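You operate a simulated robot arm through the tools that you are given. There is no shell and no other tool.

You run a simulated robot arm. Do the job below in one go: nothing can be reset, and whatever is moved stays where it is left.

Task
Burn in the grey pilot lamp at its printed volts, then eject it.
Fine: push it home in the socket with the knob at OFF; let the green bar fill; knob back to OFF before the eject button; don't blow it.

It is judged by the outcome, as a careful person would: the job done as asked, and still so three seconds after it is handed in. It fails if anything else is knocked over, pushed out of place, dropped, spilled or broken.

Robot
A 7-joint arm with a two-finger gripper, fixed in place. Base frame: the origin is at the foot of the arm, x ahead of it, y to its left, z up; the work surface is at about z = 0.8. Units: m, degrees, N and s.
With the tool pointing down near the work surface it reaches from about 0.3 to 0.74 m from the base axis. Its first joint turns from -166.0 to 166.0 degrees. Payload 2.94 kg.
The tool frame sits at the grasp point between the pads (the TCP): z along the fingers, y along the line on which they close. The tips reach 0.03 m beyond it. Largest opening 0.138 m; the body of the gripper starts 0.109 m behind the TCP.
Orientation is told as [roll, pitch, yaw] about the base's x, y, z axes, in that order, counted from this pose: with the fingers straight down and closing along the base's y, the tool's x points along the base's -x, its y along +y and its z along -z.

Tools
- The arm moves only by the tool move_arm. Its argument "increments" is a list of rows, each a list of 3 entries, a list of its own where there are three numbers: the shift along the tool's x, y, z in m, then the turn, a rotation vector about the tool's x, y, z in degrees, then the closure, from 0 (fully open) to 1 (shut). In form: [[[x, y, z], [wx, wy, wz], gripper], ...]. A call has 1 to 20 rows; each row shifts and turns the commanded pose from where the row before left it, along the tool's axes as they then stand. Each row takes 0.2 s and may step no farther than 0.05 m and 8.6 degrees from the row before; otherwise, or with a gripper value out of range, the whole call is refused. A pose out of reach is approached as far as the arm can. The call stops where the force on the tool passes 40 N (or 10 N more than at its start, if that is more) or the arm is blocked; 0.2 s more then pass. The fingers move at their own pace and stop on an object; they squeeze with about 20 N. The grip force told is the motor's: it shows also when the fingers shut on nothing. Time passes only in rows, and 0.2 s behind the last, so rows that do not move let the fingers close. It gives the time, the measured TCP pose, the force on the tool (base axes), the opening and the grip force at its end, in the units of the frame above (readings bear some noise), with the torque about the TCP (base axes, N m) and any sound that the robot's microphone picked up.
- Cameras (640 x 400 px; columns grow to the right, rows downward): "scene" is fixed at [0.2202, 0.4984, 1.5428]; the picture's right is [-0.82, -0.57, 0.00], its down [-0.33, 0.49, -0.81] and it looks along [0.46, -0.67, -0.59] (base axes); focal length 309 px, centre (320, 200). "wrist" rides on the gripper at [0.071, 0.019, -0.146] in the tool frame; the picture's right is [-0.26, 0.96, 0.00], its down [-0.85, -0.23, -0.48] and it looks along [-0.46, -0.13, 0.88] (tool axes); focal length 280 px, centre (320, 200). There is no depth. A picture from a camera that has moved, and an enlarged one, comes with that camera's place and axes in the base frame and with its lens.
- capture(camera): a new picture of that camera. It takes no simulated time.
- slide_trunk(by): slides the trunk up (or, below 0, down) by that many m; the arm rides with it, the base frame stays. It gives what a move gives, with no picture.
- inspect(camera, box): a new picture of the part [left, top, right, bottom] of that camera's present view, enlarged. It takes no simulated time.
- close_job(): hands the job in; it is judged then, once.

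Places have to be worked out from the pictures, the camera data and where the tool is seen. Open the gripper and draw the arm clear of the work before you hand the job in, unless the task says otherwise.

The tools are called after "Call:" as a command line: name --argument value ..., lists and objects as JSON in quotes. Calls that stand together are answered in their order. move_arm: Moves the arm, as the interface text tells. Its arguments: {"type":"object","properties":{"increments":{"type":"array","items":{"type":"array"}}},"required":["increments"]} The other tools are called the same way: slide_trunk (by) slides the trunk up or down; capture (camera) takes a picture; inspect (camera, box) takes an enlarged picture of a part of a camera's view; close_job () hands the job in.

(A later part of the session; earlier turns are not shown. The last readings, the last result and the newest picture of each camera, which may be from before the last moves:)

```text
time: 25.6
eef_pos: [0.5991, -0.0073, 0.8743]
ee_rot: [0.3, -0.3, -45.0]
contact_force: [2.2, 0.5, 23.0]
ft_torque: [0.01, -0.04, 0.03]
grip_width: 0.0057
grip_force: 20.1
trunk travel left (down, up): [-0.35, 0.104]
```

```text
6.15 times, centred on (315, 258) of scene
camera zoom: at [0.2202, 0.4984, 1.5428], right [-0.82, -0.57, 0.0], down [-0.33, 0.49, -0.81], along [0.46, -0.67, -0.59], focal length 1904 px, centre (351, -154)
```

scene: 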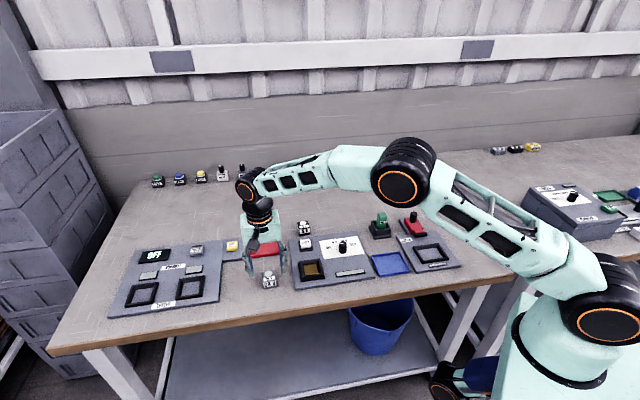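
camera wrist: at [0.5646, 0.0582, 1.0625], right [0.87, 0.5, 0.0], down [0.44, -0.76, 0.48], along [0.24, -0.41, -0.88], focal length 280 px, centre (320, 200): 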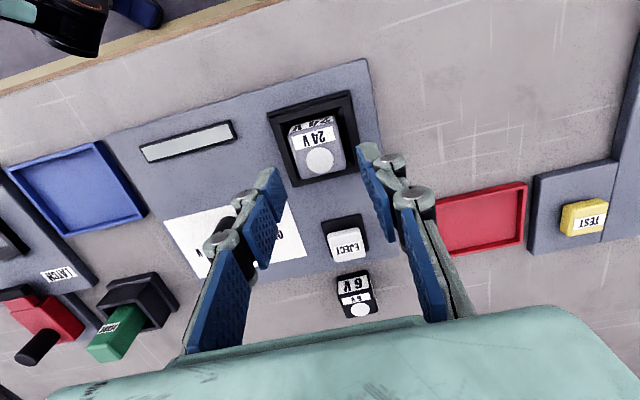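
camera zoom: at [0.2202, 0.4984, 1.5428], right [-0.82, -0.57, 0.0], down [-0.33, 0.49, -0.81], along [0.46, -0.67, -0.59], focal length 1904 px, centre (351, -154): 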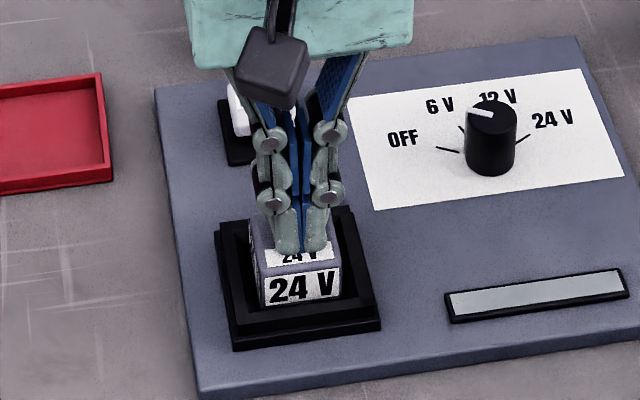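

There is now 23 N on the lamp top with no click yet. I'll press further, with the 40 N stop as the guard.

Call:
move_arm --increments '[[[0, 0, 0.001], [0, 0, 0], 1], [[0, 0, 0.001], [0, 0, 0], 1], [[0, 0, 0.001], [0, 0, 0], 1], [[0, 0, 0.001], [0, 0, 0], 1], [[0, 0, 0], [0, 0, 0], 1]]'

Call:
inspect --camera "scene" --box '[280, 225, 350, 290]'

```text
time: 26.6
eef_pos: [0.6004, -0.0069, 0.8738]
ee_rot: [0.5, -0.5, -45.1]
contact_force: [-5.6, 0.9, 20.9]
ft_torque: [0.06, 0.24, 0.0]
grip_width: 0.0059
grip_force: 20.9
trunk travel left (down, up): [-0.35, 0.104]
stopped in row 4: the force on the tool passed its limit at 41 N (the readings are from after the stop); the commanded pose is now the measured one
```

```text
6.15 times, centred on (315, 258) of scene
camera zoom: at [0.2202, 0.4984, 1.5428], right [-0.82, -0.57, 0.0], down [-0.33, 0.49, -0.81], along [0.46, -0.67, -0.59], focal length 1904 px, centre (351, -154)
```

zoom: 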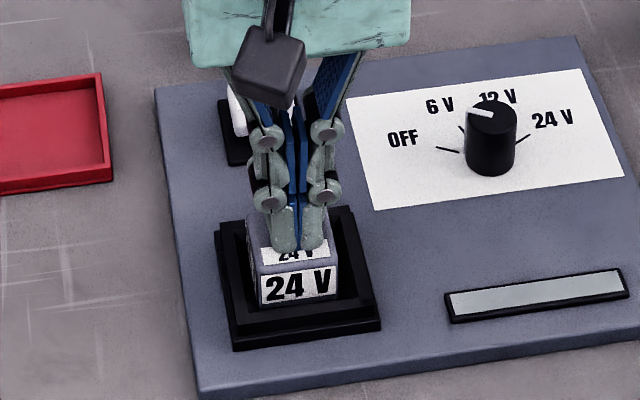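

The push reached 41 N with no travel, so the lamp is either seated on the plate or caught. I'll raise and look at it from above.

Call:
move_arm --increments '[[[0, 0, -0.01], [0, 0, 0], 1], [[0, 0, -0.03], [0, 0, 0], 1], [[0.03, 0, -0.03], [0, 0, 0], 1], [[0, 0, 0], [0, 0, 0], 1], [[0, 0, 0], [0, 0, 0], 1]]'

Call:
capture --camera "wrist"

Call:
inspect --camera "wrist" --box '[260, 80, 440, 220]'

Call:
inspect --camera "scene" --box '[290, 235, 345, 285]'

```text
time: 27.8
eef_pos: [0.5774, 0.0116, 0.9431]
ee_rot: [0.2, -0.2, -45.1]
contact_force: [-0.4, -0.2, 0.4]
ft_torque: [-0.01, 0.02, 0.01]
grip_width: 0.0001
grip_force: 20.0
trunk travel left (down, up): [-0.35, 0.104]
```

```text
taken
camera wrist: at [0.5393, 0.0762, 1.0883], right [0.87, 0.5, 0.0], down [0.43, -0.76, 0.48], along [0.24, -0.41, -0.88], focal length 280 px, centre (320, 200)
```

wrist: 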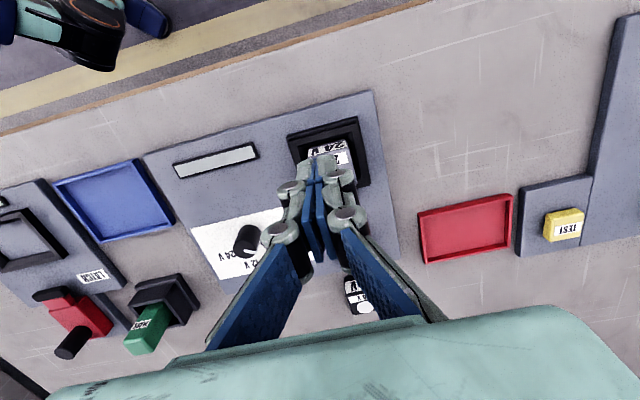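

```text
2.86 times, centred on (350, 150) of wrist
camera zoom: at [0.5393, 0.0762, 1.0883], right [0.87, 0.5, 0.0], down [0.43, -0.76, 0.48], along [0.24, -0.41, -0.88], focal length 801 px, centre (234, 343)
```

zoom: 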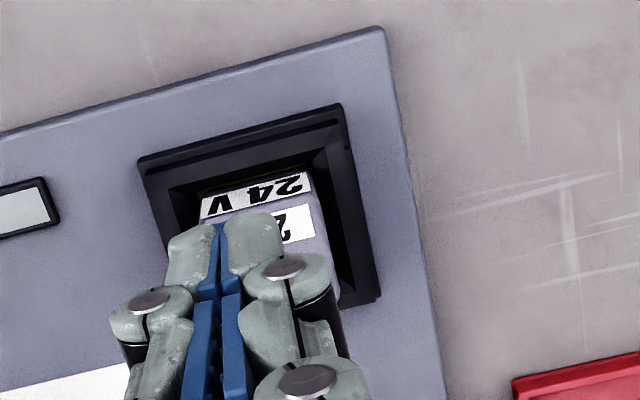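

```text
8.00 times, centred on (318, 260) of scene
camera zoom: at [0.2202, 0.4984, 1.5428], right [-0.82, -0.57, 0.0], down [-0.33, 0.49, -0.81], along [0.46, -0.67, -0.59], focal length 2475 px, centre (340, -280)
```

zoom: 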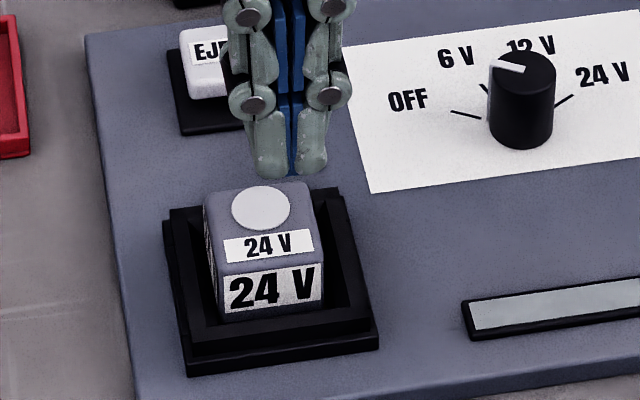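

The lamp seems to have shifted sideways in the socket, with a gap on its right. I'll open the fingers here, well above everything, for an unobstructed view.

Call:
move_arm --increments '[[[-0.02, 0, -0.01], [0, 0, 0], 0.3], [[0, 0, 0], [0, 0, 0], 0.3], [[0, 0, 0], [0, 0, 0], 0.3], [[0, 0, 0], [0, 0, 0], 0.3], [[0, 0, 0], [0, 0, 0], 0.3]]'

Call:
inspect --camera "wrist" --box '[265, 80, 385, 180]'

Call:
inspect --camera "scene" --box '[295, 240, 340, 280]'

```text
time: 29.0
eef_pos: [0.5915, -0.0017, 0.953]
ee_rot: [0.1, -0.3, -45.1]
contact_force: [0.7, 1.0, -0.2]
ft_torque: [-0.01, -0.01, -0.03]
grip_width: 0.0968
grip_force: 0.0
trunk travel left (down, up): [-0.35, 0.104]
```

```text
4.00 times, centred on (325, 130) of wrist
camera zoom: at [0.5537, 0.0629, 1.0982], right [0.87, 0.5, 0.01], down [0.43, -0.76, 0.48], along [0.24, -0.41, -0.88], focal length 1122 px, centre (300, 480)
```

zoom: 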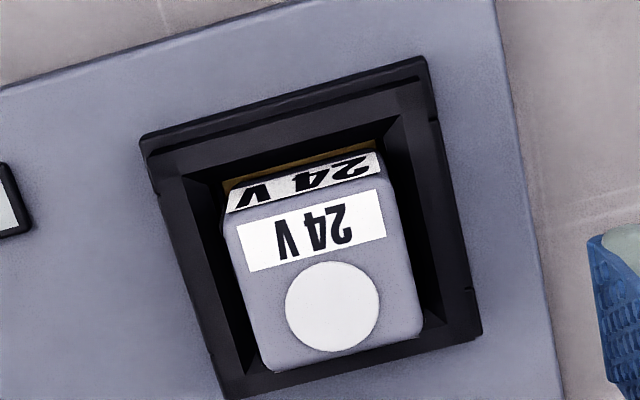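

```text
10.00 times, centred on (318, 260) of scene
camera zoom: at [0.2202, 0.4984, 1.5428], right [-0.82, -0.57, 0.0], down [-0.33, 0.49, -0.81], along [0.46, -0.67, -0.59], focal length 3093 px, centre (345, -400)
```

zoom: 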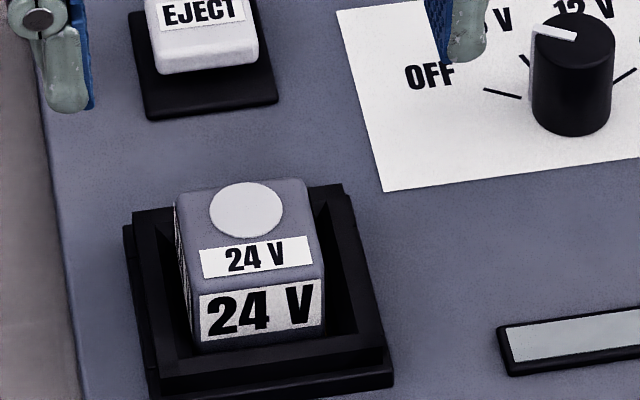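

The lamp's top is level and square, so it rests flat on the plate with about 1 mm of play. To be sure it is home, I'll level the tool, shut the fingers, centre on the lamp and press once more.

Call:
move_arm --increments '[[[-0.0112, 0.003, 0], [0.28, 0.14, 0], 1], [[0, 0, 0], [0, 0, 0], 1], [[0, 0, 0], [0, 0, 0], 1], [[0, 0, 0], [0, 0, 0], 1], [[0, 0, 0.03], [0, 0, 0], 1], [[0, 0, 0.03], [0, 0, 0], 1], [[0, 0, 0.012], [0, 0, 0], 1], [[0, 0, 0], [0, 0, 0], 1]]'

Call:
inspect --camera "wrist" --box '[220, 80, 420, 240]'

Call:
inspect --camera "scene" --box '[295, 240, 340, 280]'

```text
time: 30.8
eef_pos: [0.6028, -0.0059, 0.8788]
ee_rot: [-0.1, -0.1, -45.0]
contact_force: [0.0, 0.4, -0.6]
ft_torque: [0.0, 0.02, 0.02]
grip_width: 0.0003
grip_force: 20.2
trunk travel left (down, up): [-0.35, 0.104]
```

```text
2.50 times, centred on (320, 160) of wrist
camera zoom: at [0.5654, 0.0581, 1.0253], right [0.87, 0.5, 0.0], down [0.44, -0.76, 0.48], along [0.24, -0.41, -0.88], focal length 701 px, centre (320, 300)
```

zoom: 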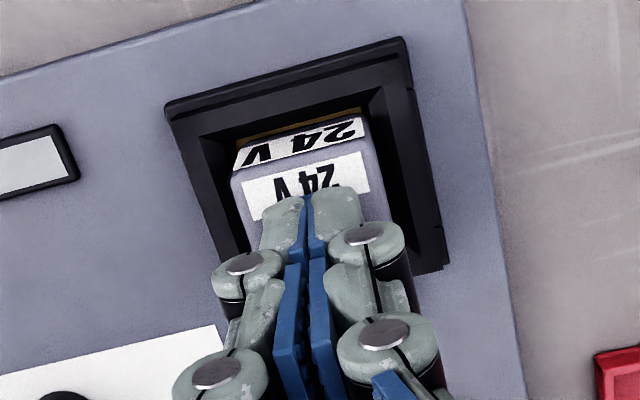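

```text
10.00 times, centred on (318, 260) of scene
camera zoom: at [0.2202, 0.4984, 1.5428], right [-0.82, -0.57, 0.0], down [-0.33, 0.49, -0.81], along [0.46, -0.67, -0.59], focal length 3093 px, centre (345, -400)
```

zoom: 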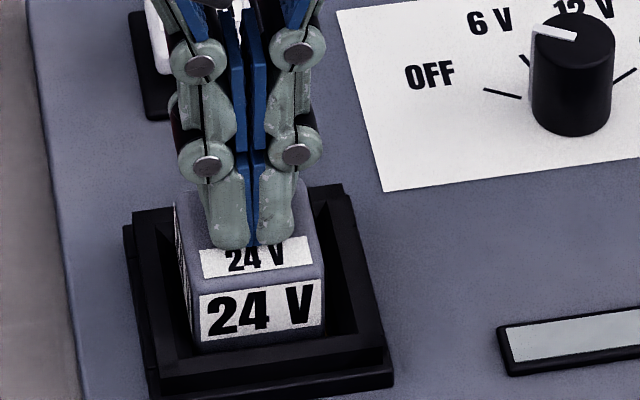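

The fingers are centred over the lamp and just above it. I'll press down step by step and watch for travel or a click.

Call:
move_arm --increments '[[[0, 0, 0.002], [0, 0, 0], 1], [[0, 0, 0.002], [0, 0, 0], 1], [[0, 0, 0.002], [0, 0, 0], 1], [[0, 0, 0.001], [0, 0, 0], 1], [[0, 0, 0.001], [0, 0, 0], 1], [[0, 0, 0.001], [0, 0, 0], 1], [[0, 0, 0.001], [0, 0, 0], 1], [[0, 0, 0.001], [0, 0, 0], 1]]'

Call:
inspect --camera "scene" --box '[295, 240, 340, 280]'

Call:
inspect --camera "wrist" --box '[220, 80, 420, 240]'

```text
time: 32.6
eef_pos: [0.6036, -0.0065, 0.8726]
ee_rot: [0.4, -0.5, -45.2]
contact_force: [-0.1, -0.5, 39.1]
ft_torque: [0.06, 0.13, -0.01]
grip_width: 0.0062
grip_force: 19.6
trunk travel left (down, up): [-0.35, 0.104]
```

```text
10.00 times, centred on (318, 260) of scene
camera zoom: at [0.2202, 0.4984, 1.5428], right [-0.82, -0.57, 0.0], down [-0.33, 0.49, -0.81], along [0.46, -0.67, -0.59], focal length 3093 px, centre (345, -400)
```

zoom: 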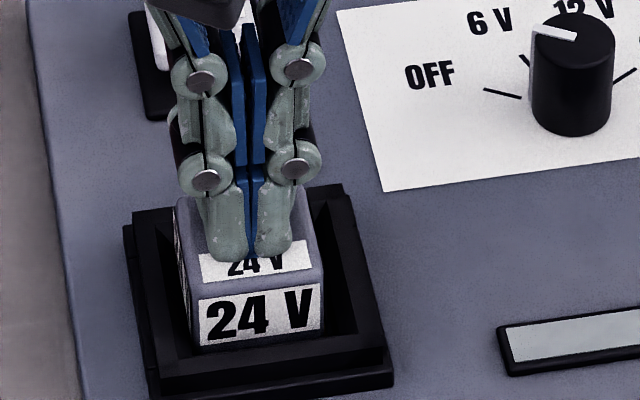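

```text
2.50 times, centred on (320, 160) of wrist
camera zoom: at [0.5644, 0.0579, 1.0189], right [0.87, 0.5, 0.01], down [0.43, -0.76, 0.48], along [0.25, -0.41, -0.88], focal length 701 px, centre (320, 300)
```

zoom: 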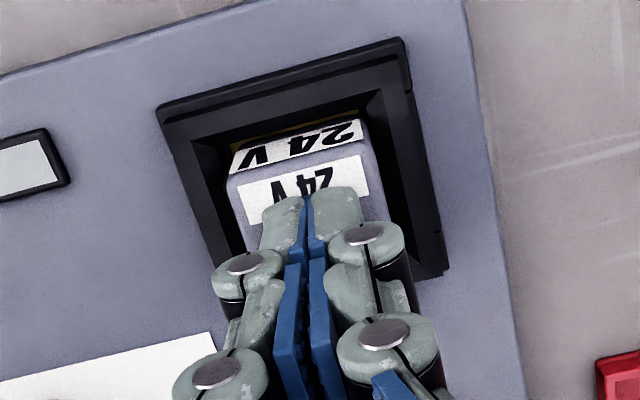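

The lamp takes 39 N with no further travel, sits level and has even play around it, so it is bottomed on the contact plate. I'll raise clear, level the tool and move over toward the knob to read its pointer.

Call:
move_arm --increments '[[[0, 0, -0.01], [0, 0, 0], 1], [[0, 0, -0.04], [0, 0, 0], 1], [[0, 0, -0.04], [0, 0, 0], 0.5], [[-0.0198, -0.038, 0], [0, 0, 0], 0.5], [[-0.0198, -0.038, 0], [0, 0, 0], 0.5], [[-0.0198, -0.038, 0], [0, 0, 0], 0.5], [[0, 0, 0], [0, 0, 0], 0.5], [[0, 0, 0], [0, 0, 0], 0.5]]'

Call:
capture --camera "wrist"

Call:
inspect --camera "wrist" --box '[240, 60, 400, 180]'

Call:
inspect --camera "scene" --box '[280, 220, 370, 290]'

```text
time: 34.4
eef_pos: [0.563, -0.1266, 0.9584]
ee_rot: [0.0, -0.1, -45.3]
contact_force: [0.0, -0.3, -0.6]
ft_torque: [-0.02, -0.01, -0.03]
grip_width: 0.0689
grip_force: 0.0
trunk travel left (down, up): [-0.35, 0.104]
```

```text
taken
camera wrist: at [0.5252, -0.0628, 1.1042], right [0.87, 0.5, 0.0], down [0.44, -0.76, 0.48], along [0.24, -0.41, -0.88], focal length 280 px, centre (320, 200)
```

wrist: 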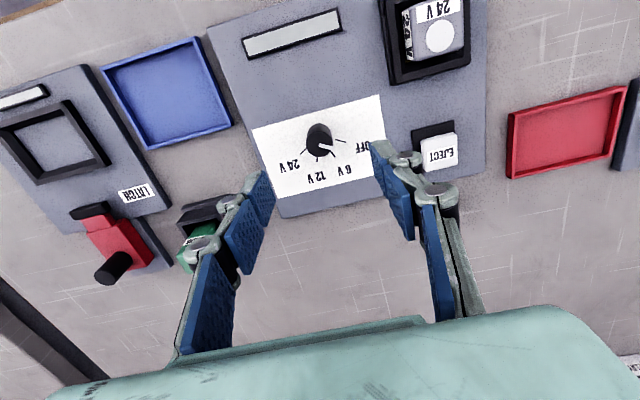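

```text
3.33 times, centred on (320, 120) of wrist
camera zoom: at [0.5252, -0.0628, 1.1042], right [0.87, 0.5, 0.0], down [0.44, -0.76, 0.48], along [0.24, -0.41, -0.88], focal length 935 px, centre (320, 467)
```

zoom: 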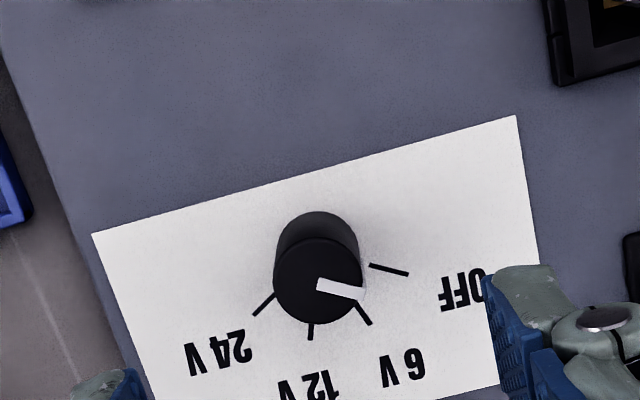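

```text
5.71 times, centred on (325, 255) of scene
camera zoom: at [0.2202, 0.4984, 1.5428], right [-0.82, -0.57, 0.0], down [-0.33, 0.49, -0.81], along [0.46, -0.67, -0.59], focal length 1768 px, centre (291, -114)
```

zoom: 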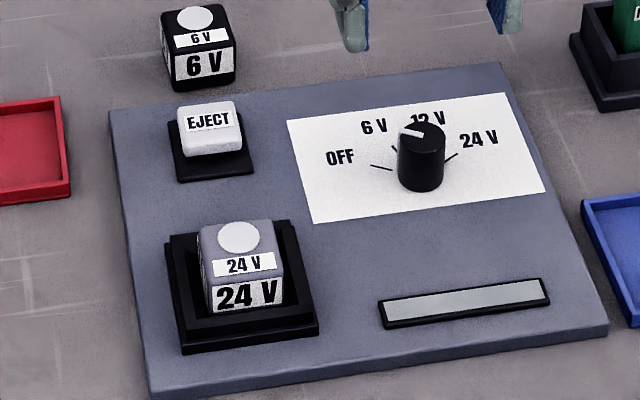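

The lamp stands level in the socket and the pointer is exactly on OFF. The ticks are 40° apart, so 24 V is 120° clockwise from OFF seen from above. The knob centre is about (0.5645, -0.1345), with its top near z = 0.841. I'll centre over it and turn the tool back to yaw +57° so there is room for a 120° turn.

Call:
move_arm --increments '[[[-0.0078, -0.0036, 0], [0, 0, 0], 0.5], [[0, 0, 0], [0, 0, -8.5], 0.5], [[0, 0, 0], [0, 0, -8.5], 0.5], [[0, 0, 0], [0, 0, -8.5], 0.5], [[0, 0, 0], [0, 0, -8.5], 0.5], [[0, 0, 0], [0, 0, -8.5], 0.5], [[0, 0, 0], [0, 0, -8.5], 0.5], [[0, 0, 0], [0, 0, -8.5], 0.5], [[0, 0, 0], [0, 0, -8.5], 0.5], [[0, 0, 0], [0, 0, -8.5], 0.5], [[0, 0, 0], [0, 0, -8.5], 0.5], [[0, 0, 0], [0, 0, -8.5], 0.5], [[0, 0, 0], [0, 0, -8.5], 0.5], [[0, 0, 0], [0, 0, 0], 0.5], [[0, 0, 0], [0, 0, 0], 0.5]]'

Call:
capture --camera "wrist"

Call:
inspect --camera "wrist" --box '[250, 80, 390, 190]'

```text
time: 37.6
eef_pos: [0.5686, -0.1369, 0.9575]
ee_rot: [-0.1, 0.1, 57.0]
contact_force: [-0.4, -0.7, 0.6]
ft_torque: [-0.01, -0.02, -0.03]
grip_width: 0.0687
grip_force: 0.0
trunk travel left (down, up): [-0.35, 0.104]
```

```text
taken
camera wrist: at [0.5119, -0.1849, 1.1035], right [-0.67, 0.75, 0.0], down [0.66, 0.59, 0.48], along [0.36, 0.32, -0.88], focal length 280 px, centre (320, 200)
```

wrist: 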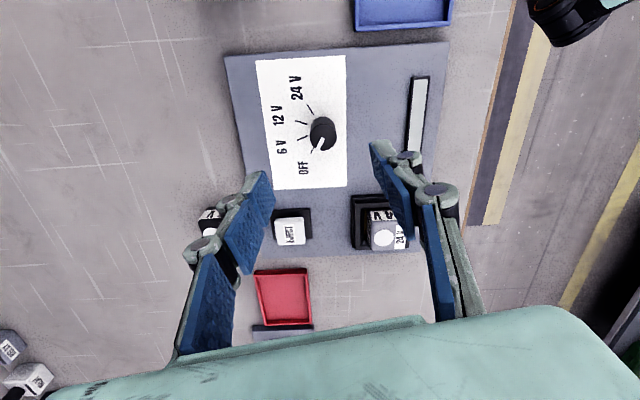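

```text
3.64 times, centred on (320, 135) of wrist
camera zoom: at [0.5119, -0.1849, 1.1035], right [-0.67, 0.75, 0.0], down [0.66, 0.59, 0.48], along [0.36, 0.32, -0.88], focal length 1020 px, centre (320, 436)
```

zoom: 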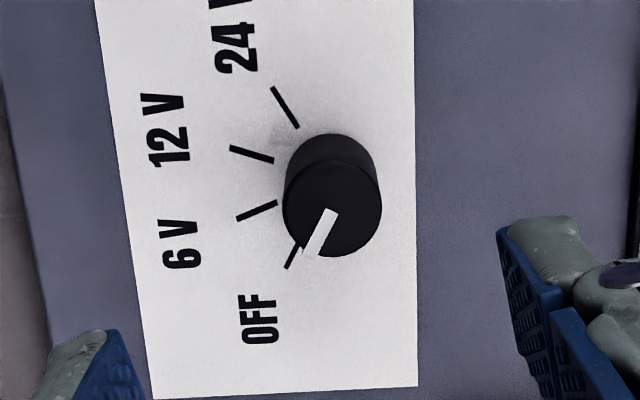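

The knob centre is about 2.5 mm off the TCP. I'll correct, descend to z = 0.852 around the knob and close on it.

Call:
move_arm --increments '[[[-0.0016, 0.0023, 0], [0, 0, 0], 0.5], [[0, 0, 0.03], [0, 0, 0], 0.5], [[0, 0, 0.03], [0, 0, 0], 0.5], [[0, 0, 0.025], [0, 0, 0], 0.5], [[0, 0, 0.0205], [0, 0, 0], 0.5], [[0, 0, 0], [0, 0, 0], 0.5], [[0, 0, 0], [0, 0, 0], 0.5]]'

Call:
inspect --camera "wrist" --box '[240, 100, 400, 230]'

Call:
inspect --camera "scene" --box '[290, 215, 390, 290]'

```text
time: 39.2
eef_pos: [0.5685, -0.1345, 0.853]
ee_rot: [-0.1, 0.2, 56.9]
contact_force: [-0.4, 0.1, -0.3]
ft_torque: [-0.02, 0.02, -0.01]
grip_width: 0.0688
grip_force: 0.1
trunk travel left (down, up): [-0.35, 0.104]
```

```text
3.08 times, centred on (320, 165) of wrist
camera zoom: at [0.5114, -0.1828, 0.9986], right [-0.67, 0.75, 0.0], down [0.66, 0.59, 0.48], along [0.36, 0.32, -0.88], focal length 863 px, centre (320, 308)
```

zoom: 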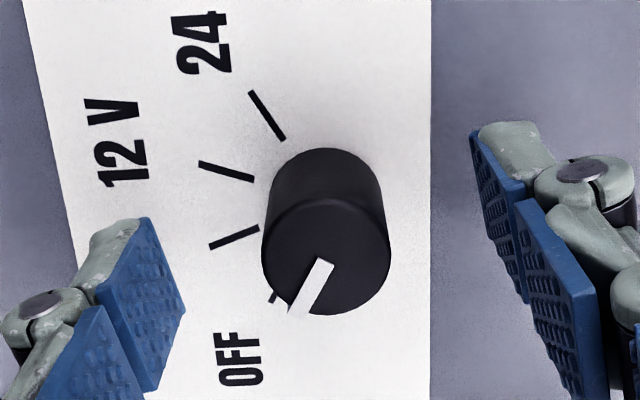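

```text
5.33 times, centred on (340, 252) of scene
camera zoom: at [0.2202, 0.4984, 1.5428], right [-0.82, -0.57, 0.0], down [-0.33, 0.49, -0.81], along [0.46, -0.67, -0.59], focal length 1650 px, centre (213, -80)
```

zoom: 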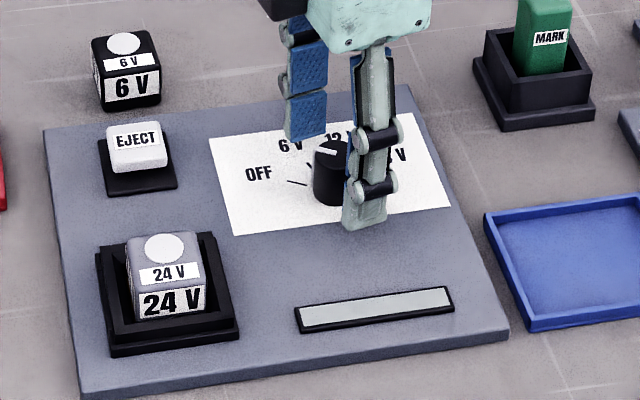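

The knob is centred between the pads. I'll close on it and check that it did not turn.

Call:
move_arm --increments '[[[0, 0, 0], [0, 0, 0], 0.65], [[0, 0, 0], [0, 0, 0], 0.75], [[0, 0, 0], [0, 0, 0], 0.85], [[0, 0, 0], [0, 0, 0], 0.95], [[0, 0, 0], [0, 0, 0], 1], [[0, 0, 0], [0, 0, 0], 1]]'

Call:
inspect --camera "wrist" --box '[240, 100, 400, 230]'

```text
time: 40.6
eef_pos: [0.5662, -0.1334, 0.8535]
ee_rot: [0.0, 0.1, 57.0]
contact_force: [-8.6, 4.0, -1.5]
ft_torque: [0.18, 0.25, 0.03]
grip_width: 0.0245
grip_force: 44.7
trunk travel left (down, up): [-0.35, 0.104]
```

```text
3.08 times, centred on (320, 165) of wrist
camera zoom: at [0.5106, -0.1821, 0.9986], right [-0.67, 0.75, 0.0], down [0.66, 0.59, 0.47], along [0.35, 0.32, -0.88], focal length 863 px, centre (320, 308)
```

zoom: 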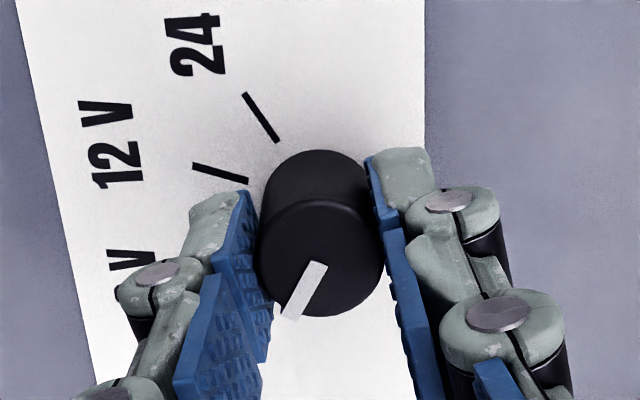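

The grip is on the knob at OFF with about 9 N of side load, meaning I'm about 1 mm off centre. I'll relieve that, then turn the first 40°.

Call:
move_arm --increments '[[[0, 0.001, 0], [0, 0, 0], 1], [[0, 0, 0], [0, 0, 8], 1], [[0, 0, 0], [0, 0, 8], 1], [[0, 0, 0], [0, 0, 8], 1], [[0, 0, 0], [0, 0, 8], 1], [[0, 0, 0], [0, 0, 8], 1]]'

Call:
inspect --camera "wrist" --box '[240, 100, 400, 230]'

Call:
inspect --camera "scene" --box '[290, 215, 390, 290]'

```text
time: 42.0
eef_pos: [0.5673, -0.1334, 0.8528]
ee_rot: [-0.2, -0.1, 16.8]
contact_force: [-1.4, 3.4, -1.7]
ft_torque: [-0.17, 0.63, 0.03]
grip_width: 0.025
grip_force: 44.8
trunk travel left (down, up): [-0.35, 0.104]
```

```text
3.08 times, centred on (320, 165) of wrist
camera zoom: at [0.4918, -0.1354, 0.9984], right [-0.03, 1.0, 0.0], down [0.88, 0.03, 0.48], along [0.48, 0.01, -0.88], focal length 863 px, centre (320, 308)
```

zoom: 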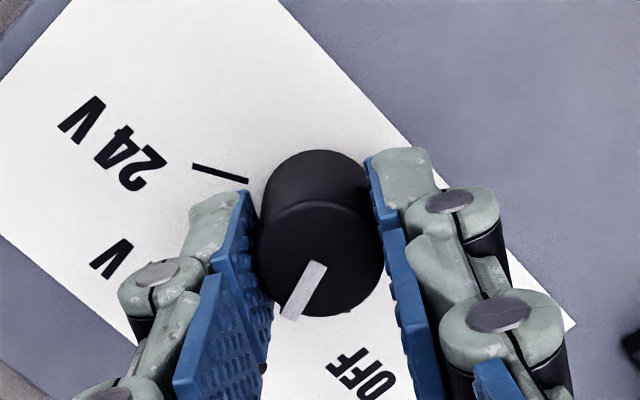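

```text
5.33 times, centred on (340, 252) of scene
camera zoom: at [0.2202, 0.4984, 1.5428], right [-0.82, -0.57, 0.0], down [-0.33, 0.49, -0.81], along [0.46, -0.67, -0.59], focal length 1650 px, centre (213, -80)
```

zoom: 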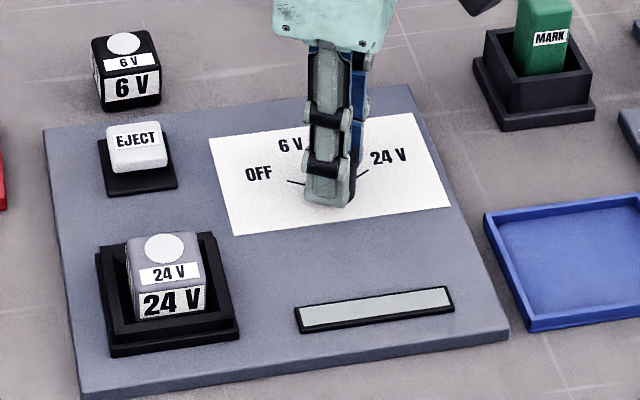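

The knob turned with the gripper, no slip, and is now about at 6 V. I'll continue the remaining 80° to 24 V.

Call:
move_arm --increments '[[[0, 0, 0], [0, 0, 8], 1], [[0, 0, 0], [0, 0, 8], 1], [[0, 0, 0], [0, 0, 8], 1], [[0, 0, 0], [0, 0, 8], 1], [[0, 0, 0], [0, 0, 8], 1], [[0, 0, 0], [0, 0, 8], 1], [[0, 0, 0], [0, 0, 8], 1], [[0, 0, 0], [0, 0, 8], 1], [[0, 0, 0], [0, 0, 8], 1], [[0, 0, 0], [0, 0, 8], 1]]'

Call:
inspect --camera "wrist" --box '[240, 100, 400, 230]'

Call:
inspect --camera "scene" --box '[290, 215, 390, 290]'

```text
time: 44.2
eef_pos: [0.5666, -0.1345, 0.8531]
ee_rot: [-0.1, -0.3, -63.1]
contact_force: [-0.8, -1.5, -1.5]
ft_torque: [0.04, 0.05, 0.78]
grip_width: 0.0247
grip_force: 45.1
trunk travel left (down, up): [-0.35, 0.104]
```

```text
3.08 times, centred on (320, 165) of wrist
camera zoom: at [0.5501, -0.0618, 0.9982], right [0.98, 0.2, 0.0], down [0.18, -0.86, 0.48], along [0.1, -0.47, -0.88], focal length 863 px, centre (320, 308)
```

zoom: 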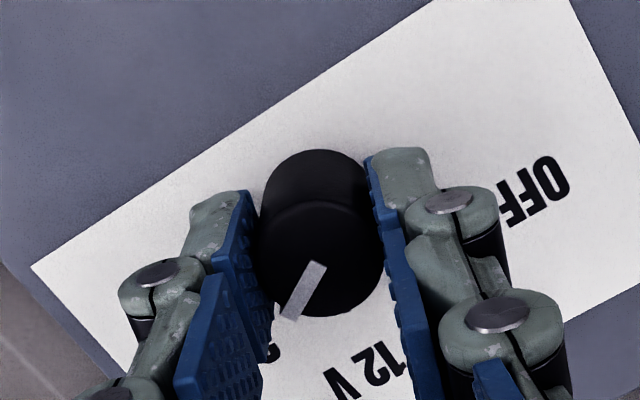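

```text
5.33 times, centred on (340, 252) of scene
camera zoom: at [0.2202, 0.4984, 1.5428], right [-0.82, -0.57, 0.0], down [-0.33, 0.49, -0.81], along [0.46, -0.67, -0.59], focal length 1650 px, centre (213, -80)
```

zoom: 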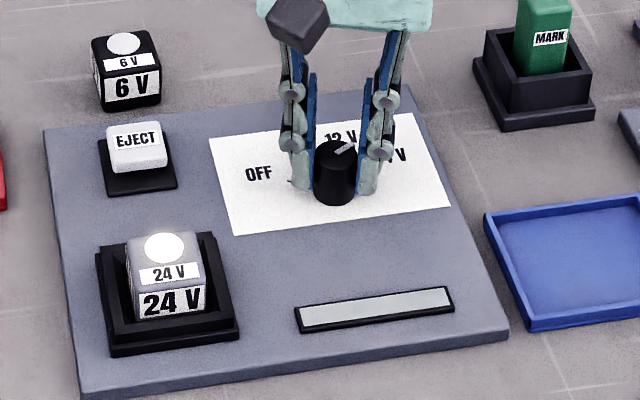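

The lamp's lens is lit bright at 24 V, so it is seated, and the torque shows the knob at its end stop. I'll wait here and watch the bar.

Call:
move_arm --increments '[[[0, 0, 0], [0, 0, 0], 1], [[0, 0, 0], [0, 0, 0], 1], [[0, 0, 0], [0, 0, 0], 1], [[0, 0, 0], [0, 0, 0], 1], [[0, 0, 0], [0, 0, 0], 1], [[0, 0, 0], [0, 0, 0], 1], [[0, 0, 0], [0, 0, 0], 1], [[0, 0, 0], [0, 0, 0], 1]]'

Call:
inspect --camera "scene" --box '[290, 215, 390, 290]'

```text
time: 46.0
eef_pos: [0.5655, -0.1348, 0.8523]
ee_rot: [0.0, -0.1, -63.1]
contact_force: [-1.3, -4.1, -0.9]
ft_torque: [-0.2, 0.0, 0.37]
grip_width: 0.0246
grip_force: 44.7
trunk travel left (down, up): [-0.35, 0.104]
```

```text
5.33 times, centred on (340, 252) of scene
camera zoom: at [0.2202, 0.4984, 1.5428], right [-0.82, -0.57, 0.0], down [-0.33, 0.49, -0.81], along [0.46, -0.67, -0.59], focal length 1650 px, centre (213, -80)
```

zoom: 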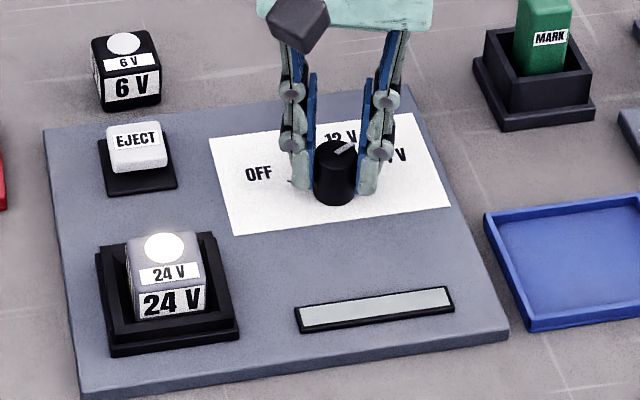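

The lamp is still lit but I see no green yet. I'll zoom in on the bar and pointer.

Call:
inspect --camera "scene" --box '[340, 260, 380, 285]'

Call:
inspect --camera "scene" --box '[325, 225, 375, 260]'

Call:
capture --camera "wrist"

```text
16.00 times, centred on (360, 272) of scene
camera zoom: at [0.2202, 0.4984, 1.5428], right [-0.82, -0.57, 0.0], down [-0.33, 0.49, -0.81], along [0.46, -0.67, -0.59], focal length 4950 px, centre (-320, -960)
```

zoom: 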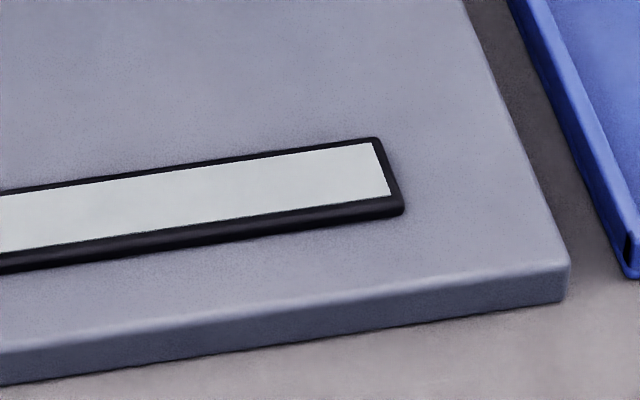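

```text
11.43 times, centred on (350, 242) of scene
camera zoom: at [0.2202, 0.4984, 1.5428], right [-0.82, -0.57, 0.0], down [-0.33, 0.49, -0.81], along [0.46, -0.67, -0.59], focal length 3535 px, centre (-23, -286)
```

zoom: 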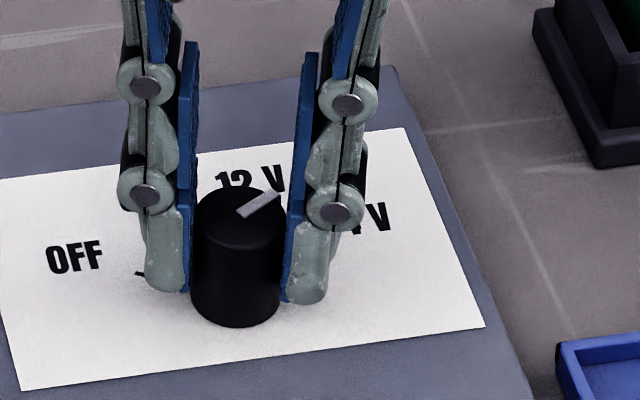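

```text
taken
camera wrist: at [0.5501, -0.062, 0.9983], right [0.98, 0.2, 0.0], down [0.18, -0.86, 0.48], along [0.1, -0.47, -0.88], focal length 280 px, centre (320, 200)
```

wrist: 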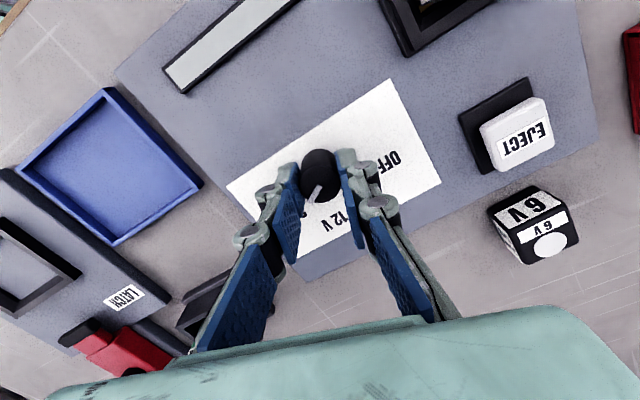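

The pointer sits in the 24 V direction and the bar's right end is still blank. I'll wait longer and check the whole bar.

Call:
move_arm --increments '[[[0, 0, 0], [0, 0, 0], 1], [[0, 0, 0], [0, 0, 0], 1], [[0, 0, 0], [0, 0, 0], 1], [[0, 0, 0], [0, 0, 0], 1], [[0, 0, 0], [0, 0, 0], 1], [[0, 0, 0], [0, 0, 0], 1], [[0, 0, 0], [0, 0, 0], 1], [[0, 0, 0], [0, 0, 0], 1], [[0, 0, 0], [0, 0, 0], 1], [[0, 0, 0], [0, 0, 0], 1]]'

Call:
inspect --camera "scene" --box '[300, 235, 380, 290]'

```text
time: 48.2
eef_pos: [0.5667, -0.1348, 0.8529]
ee_rot: [0.0, -0.1, -63.0]
contact_force: [0.0, -5.7, 0.4]
ft_torque: [-0.21, -0.03, 0.33]
grip_width: 0.0248
grip_force: 45.7
trunk travel left (down, up): [-0.35, 0.104]
```

```text
7.27 times, centred on (340, 262) of scene
camera zoom: at [0.2202, 0.4984, 1.5428], right [-0.82, -0.57, 0.0], down [-0.33, 0.49, -0.81], along [0.46, -0.67, -0.59], focal length 2250 px, centre (174, -254)
```

zoom: 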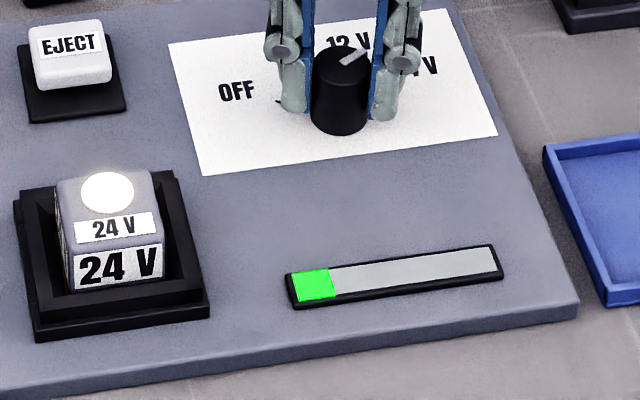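

The first fifth of the bar is green after about 4 s. I'll wait another four seconds per check.

Call:
move_arm --increments '[[[0, 0, 0], [0, 0, 0], 1], [[0, 0, 0], [0, 0, 0], 1], [[0, 0, 0], [0, 0, 0], 1], [[0, 0, 0], [0, 0, 0], 1], [[0, 0, 0], [0, 0, 0], 1], [[0, 0, 0], [0, 0, 0], 1], [[0, 0, 0], [0, 0, 0], 1], [[0, 0, 0], [0, 0, 0], 1], [[0, 0, 0], [0, 0, 0], 1], [[0, 0, 0], [0, 0, 0], 1], [[0, 0, 0], [0, 0, 0], 1], [[0, 0, 0], [0, 0, 0], 1], [[0, 0, 0], [0, 0, 0], 1], [[0, 0, 0], [0, 0, 0], 1], [[0, 0, 0], [0, 0, 0], 1], [[0, 0, 0], [0, 0, 0], 1], [[0, 0, 0], [0, 0, 0], 1], [[0, 0, 0], [0, 0, 0], 1]]'

Call:
inspect --camera "scene" --box '[300, 235, 380, 290]'

```text
time: 52.0
eef_pos: [0.566, -0.1349, 0.8524]
ee_rot: [0.1, -0.1, -63.1]
contact_force: [0.1, -6.3, 2.2]
ft_torque: [-0.18, -0.03, 0.29]
grip_width: 0.0248
grip_force: 45.3
trunk travel left (down, up): [-0.35, 0.104]
```

```text
7.27 times, centred on (340, 262) of scene
camera zoom: at [0.2202, 0.4984, 1.5428], right [-0.82, -0.57, 0.0], down [-0.33, 0.49, -0.81], along [0.46, -0.67, -0.59], focal length 2250 px, centre (174, -254)
```

zoom: 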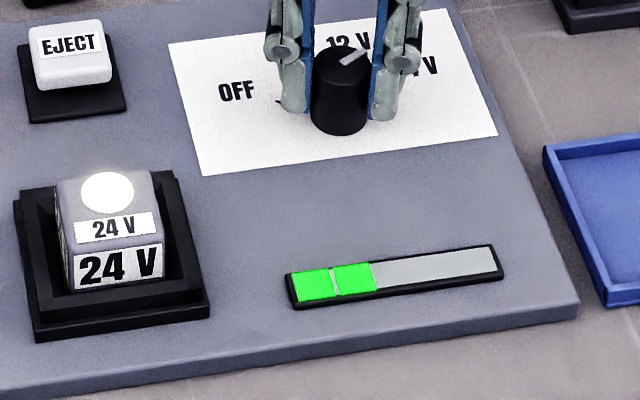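

Two of five segments are lit now. I'll keep waiting.

Call:
move_arm --increments '[[[0, 0, 0], [0, 0, 0], 1], [[0, 0, 0], [0, 0, 0], 1], [[0, 0, 0], [0, 0, 0], 1], [[0, 0, 0], [0, 0, 0], 1], [[0, 0, 0], [0, 0, 0], 1], [[0, 0, 0], [0, 0, 0], 1], [[0, 0, 0], [0, 0, 0], 1], [[0, 0, 0], [0, 0, 0], 1], [[0, 0, 0], [0, 0, 0], 1], [[0, 0, 0], [0, 0, 0], 1], [[0, 0, 0], [0, 0, 0], 1], [[0, 0, 0], [0, 0, 0], 1], [[0, 0, 0], [0, 0, 0], 1], [[0, 0, 0], [0, 0, 0], 1], [[0, 0, 0], [0, 0, 0], 1], [[0, 0, 0], [0, 0, 0], 1], [[0, 0, 0], [0, 0, 0], 1], [[0, 0, 0], [0, 0, 0], 1], [[0, 0, 0], [0, 0, 0], 1], [[0, 0, 0], [0, 0, 0], 1]]'

Call:
inspect --camera "scene" --box '[300, 235, 380, 290]'

```text
time: 56.2
eef_pos: [0.5648, -0.1345, 0.8527]
ee_rot: [0.0, -0.1, -63.1]
contact_force: [0.6, -7.0, 1.5]
ft_torque: [-0.2, -0.04, 0.28]
grip_width: 0.0247
grip_force: 45.2
trunk travel left (down, up): [-0.35, 0.104]
```

```text
7.27 times, centred on (340, 262) of scene
camera zoom: at [0.2202, 0.4984, 1.5428], right [-0.82, -0.57, 0.0], down [-0.33, 0.49, -0.81], along [0.46, -0.67, -0.59], focal length 2250 px, centre (174, -254)
```

zoom: 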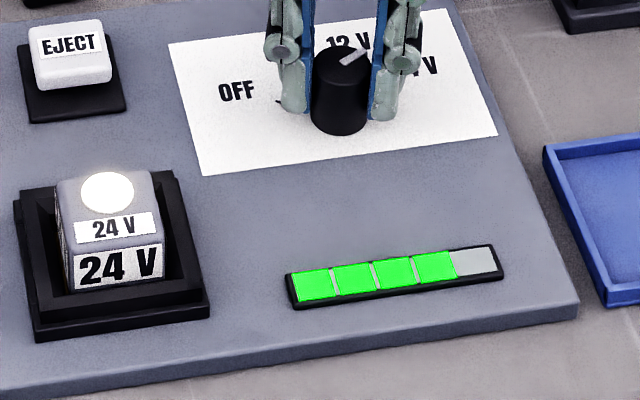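

Four of five segments are lit. I'll wait two more seconds.

Call:
move_arm --increments '[[[0, 0, 0], [0, 0, 0], 1], [[0, 0, 0], [0, 0, 0], 1], [[0, 0, 0], [0, 0, 0], 1], [[0, 0, 0], [0, 0, 0], 1], [[0, 0, 0], [0, 0, 0], 1], [[0, 0, 0], [0, 0, 0], 1], [[0, 0, 0], [0, 0, 0], 1], [[0, 0, 0], [0, 0, 0], 1], [[0, 0, 0], [0, 0, 0], 1], [[0, 0, 0], [0, 0, 0], 1], [[0, 0, 0], [0, 0, 0], 1]]'

Call:
inspect --camera "scene" --box '[300, 235, 380, 290]'

```text
time: 58.6
eef_pos: [0.5664, -0.1344, 0.8529]
ee_rot: [0.0, -0.1, -63.1]
contact_force: [0.8, -5.9, 1.1]
ft_torque: [-0.17, 0.0, 0.26]
grip_width: 0.0247
grip_force: 44.7
trunk travel left (down, up): [-0.35, 0.104]
```

```text
7.27 times, centred on (340, 262) of scene
camera zoom: at [0.2202, 0.4984, 1.5428], right [-0.82, -0.57, 0.0], down [-0.33, 0.49, -0.81], along [0.46, -0.67, -0.59], focal length 2250 px, centre (174, -254)
```

zoom: 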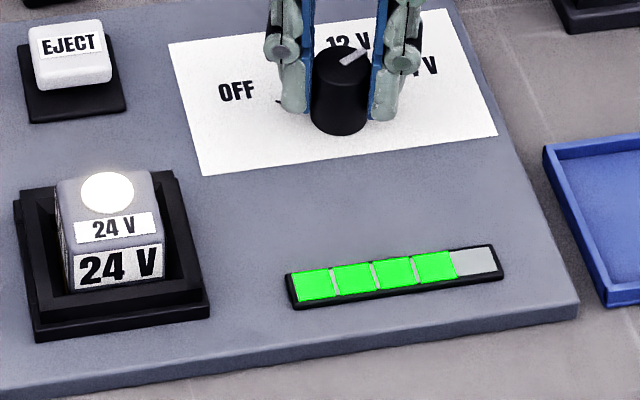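

The fifth segment should be due shortly. I'll wait a little over a second more.

Call:
move_arm --increments '[[[0, 0, 0], [0, 0, 0], 1], [[0, 0, 0], [0, 0, 0], 1], [[0, 0, 0], [0, 0, 0], 1], [[0, 0, 0], [0, 0, 0], 1], [[0, 0, 0], [0, 0, 0], 1], [[0, 0, 0], [0, 0, 0], 1]]'

Call:
inspect --camera "scene" --box '[300, 235, 380, 290]'

```text
time: 60.0
eef_pos: [0.5667, -0.1357, 0.8529]
ee_rot: [0.0, -0.1, -63.2]
contact_force: [1.0, -6.7, 2.0]
ft_torque: [-0.11, 0.03, 0.26]
grip_width: 0.0248
grip_force: 45.5
trunk travel left (down, up): [-0.35, 0.104]
```

```text
7.27 times, centred on (340, 262) of scene
camera zoom: at [0.2202, 0.4984, 1.5428], right [-0.82, -0.57, 0.0], down [-0.33, 0.49, -0.81], along [0.46, -0.67, -0.59], focal length 2250 px, centre (174, -254)
```

zoom: 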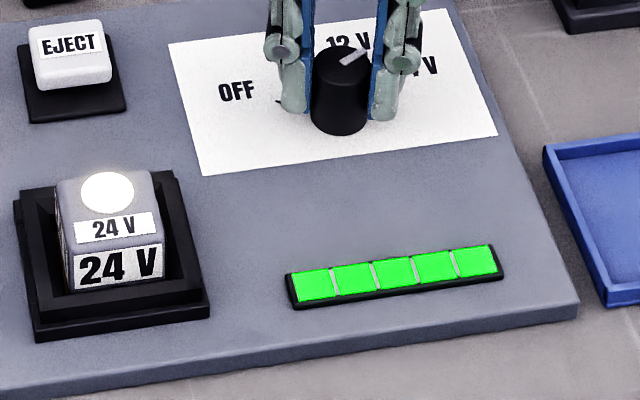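

All five segments are green. I'll turn the knob back 120° to OFF.

Call:
move_arm --increments '[[[0, 0, 0], [0, 0, -8], 1], [[0, 0, 0], [0, 0, -8], 1], [[0, 0, 0], [0, 0, -8], 1], [[0, 0, 0], [0, 0, -8], 1], [[0, 0, 0], [0, 0, -8], 1], [[0, 0, 0], [0, 0, -8], 1], [[0, 0, 0], [0, 0, -8], 1], [[0, 0, 0], [0, 0, -8], 1], [[0, 0, 0], [0, 0, -8], 1], [[0, 0, 0], [0, 0, -8], 1], [[0, 0, 0], [0, 0, -8], 1], [[0, 0, 0], [0, 0, -8], 1], [[0, 0, 0], [0, 0, -8], 1], [[0, 0, 0], [0, 0, -8], 1], [[0, 0, 0], [0, 0, -8], 1], [[0, 0, 0], [0, 0, 0], 1]]'

Call:
inspect --camera "scene" --box '[300, 235, 380, 290]'

Call:
inspect --camera "wrist" --box '[240, 100, 400, 230]'

```text
time: 63.4
eef_pos: [0.565, -0.1337, 0.8532]
ee_rot: [-0.1, 0.0, 57.0]
contact_force: [1.0, -0.3, 3.6]
ft_torque: [0.33, -0.21, 0.0]
grip_width: 0.0248
grip_force: 44.3
trunk travel left (down, up): [-0.35, 0.104]
```

```text
7.27 times, centred on (340, 262) of scene
camera zoom: at [0.2202, 0.4984, 1.5428], right [-0.82, -0.57, 0.0], down [-0.33, 0.49, -0.81], along [0.46, -0.67, -0.59], focal length 2250 px, centre (174, -254)
```

zoom: 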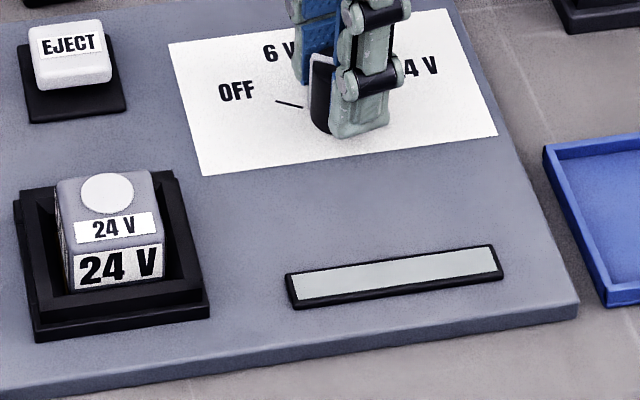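

```text
3.08 times, centred on (320, 165) of wrist
camera zoom: at [0.5102, -0.1822, 0.9985], right [-0.67, 0.74, 0.0], down [0.65, 0.59, 0.48], along [0.36, 0.32, -0.88], focal length 863 px, centre (320, 308)
```

zoom: 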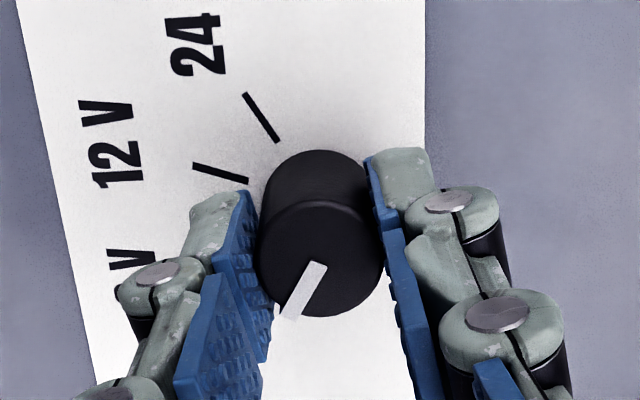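

The lamp is dark and the bar is off, so the knob is back at OFF. I'll release, rise straight up and check the knob and the eject button.

Call:
move_arm --increments '[[[0, 0, 0], [0, 0, 0], 0.75], [[0, 0, 0], [0, 0, 0], 0.6], [[0, 0, 0], [0, 0, 0], 0.5], [[0, 0, 0], [0, 0, 0], 0.5], [[0, 0, -0.03], [0, 0, 0], 0.5], [[0, 0, -0.04], [0, 0, 0], 0.5], [[0, 0, -0.04], [0, 0, 0], 0.5], [[0, 0, 0], [0, 0, 0], 0.5], [[0, 0, 0], [0, 0, 0], 0.5]]'

Call:
capture --camera "wrist"

Call:
inspect --camera "wrist" --box '[250, 80, 390, 190]'

Call:
inspect --camera "scene" --box '[280, 215, 380, 290]'

```text
time: 65.4
eef_pos: [0.5658, -0.1325, 0.9623]
ee_rot: [-0.1, 0.1, 56.9]
contact_force: [-0.5, -0.4, -0.7]
ft_torque: [-0.01, 0.01, -0.05]
grip_width: 0.069
grip_force: 0.1
trunk travel left (down, up): [-0.35, 0.104]
```

```text
taken
camera wrist: at [0.5106, -0.1815, 1.1083], right [-0.67, 0.75, 0.0], down [0.66, 0.59, 0.48], along [0.36, 0.32, -0.88], focal length 280 px, centre (320, 200)
```

wrist: 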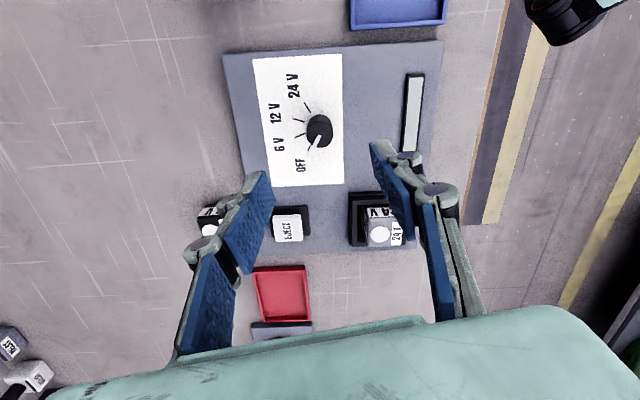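

```text
3.64 times, centred on (320, 135) of wrist
camera zoom: at [0.5106, -0.1815, 1.1083], right [-0.67, 0.75, 0.0], down [0.66, 0.59, 0.48], along [0.36, 0.32, -0.88], focal length 1020 px, centre (320, 436)
```

zoom: 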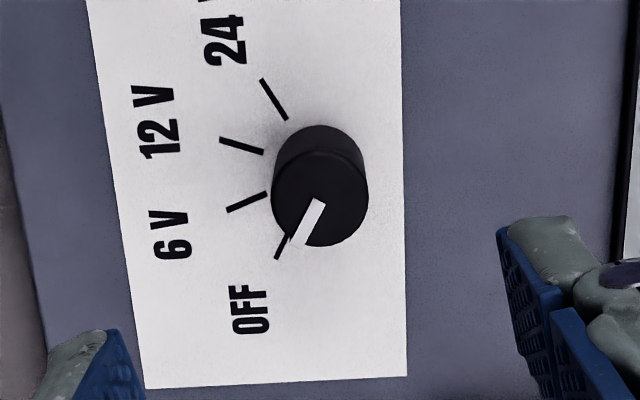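

```text
5.33 times, centred on (330, 252) of scene
camera zoom: at [0.2202, 0.4984, 1.5428], right [-0.82, -0.57, 0.0], down [-0.33, 0.49, -0.81], along [0.46, -0.67, -0.59], focal length 1650 px, centre (267, -80)
```

zoom: 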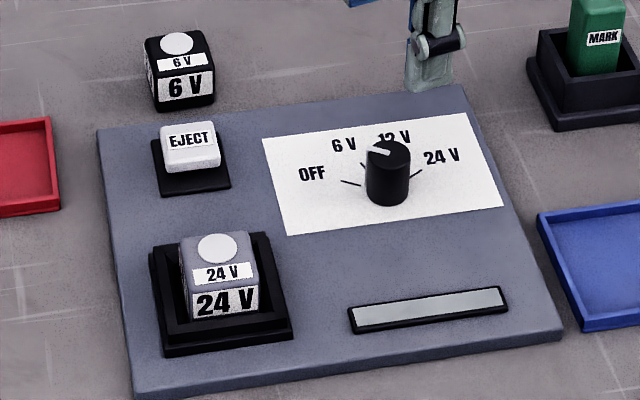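

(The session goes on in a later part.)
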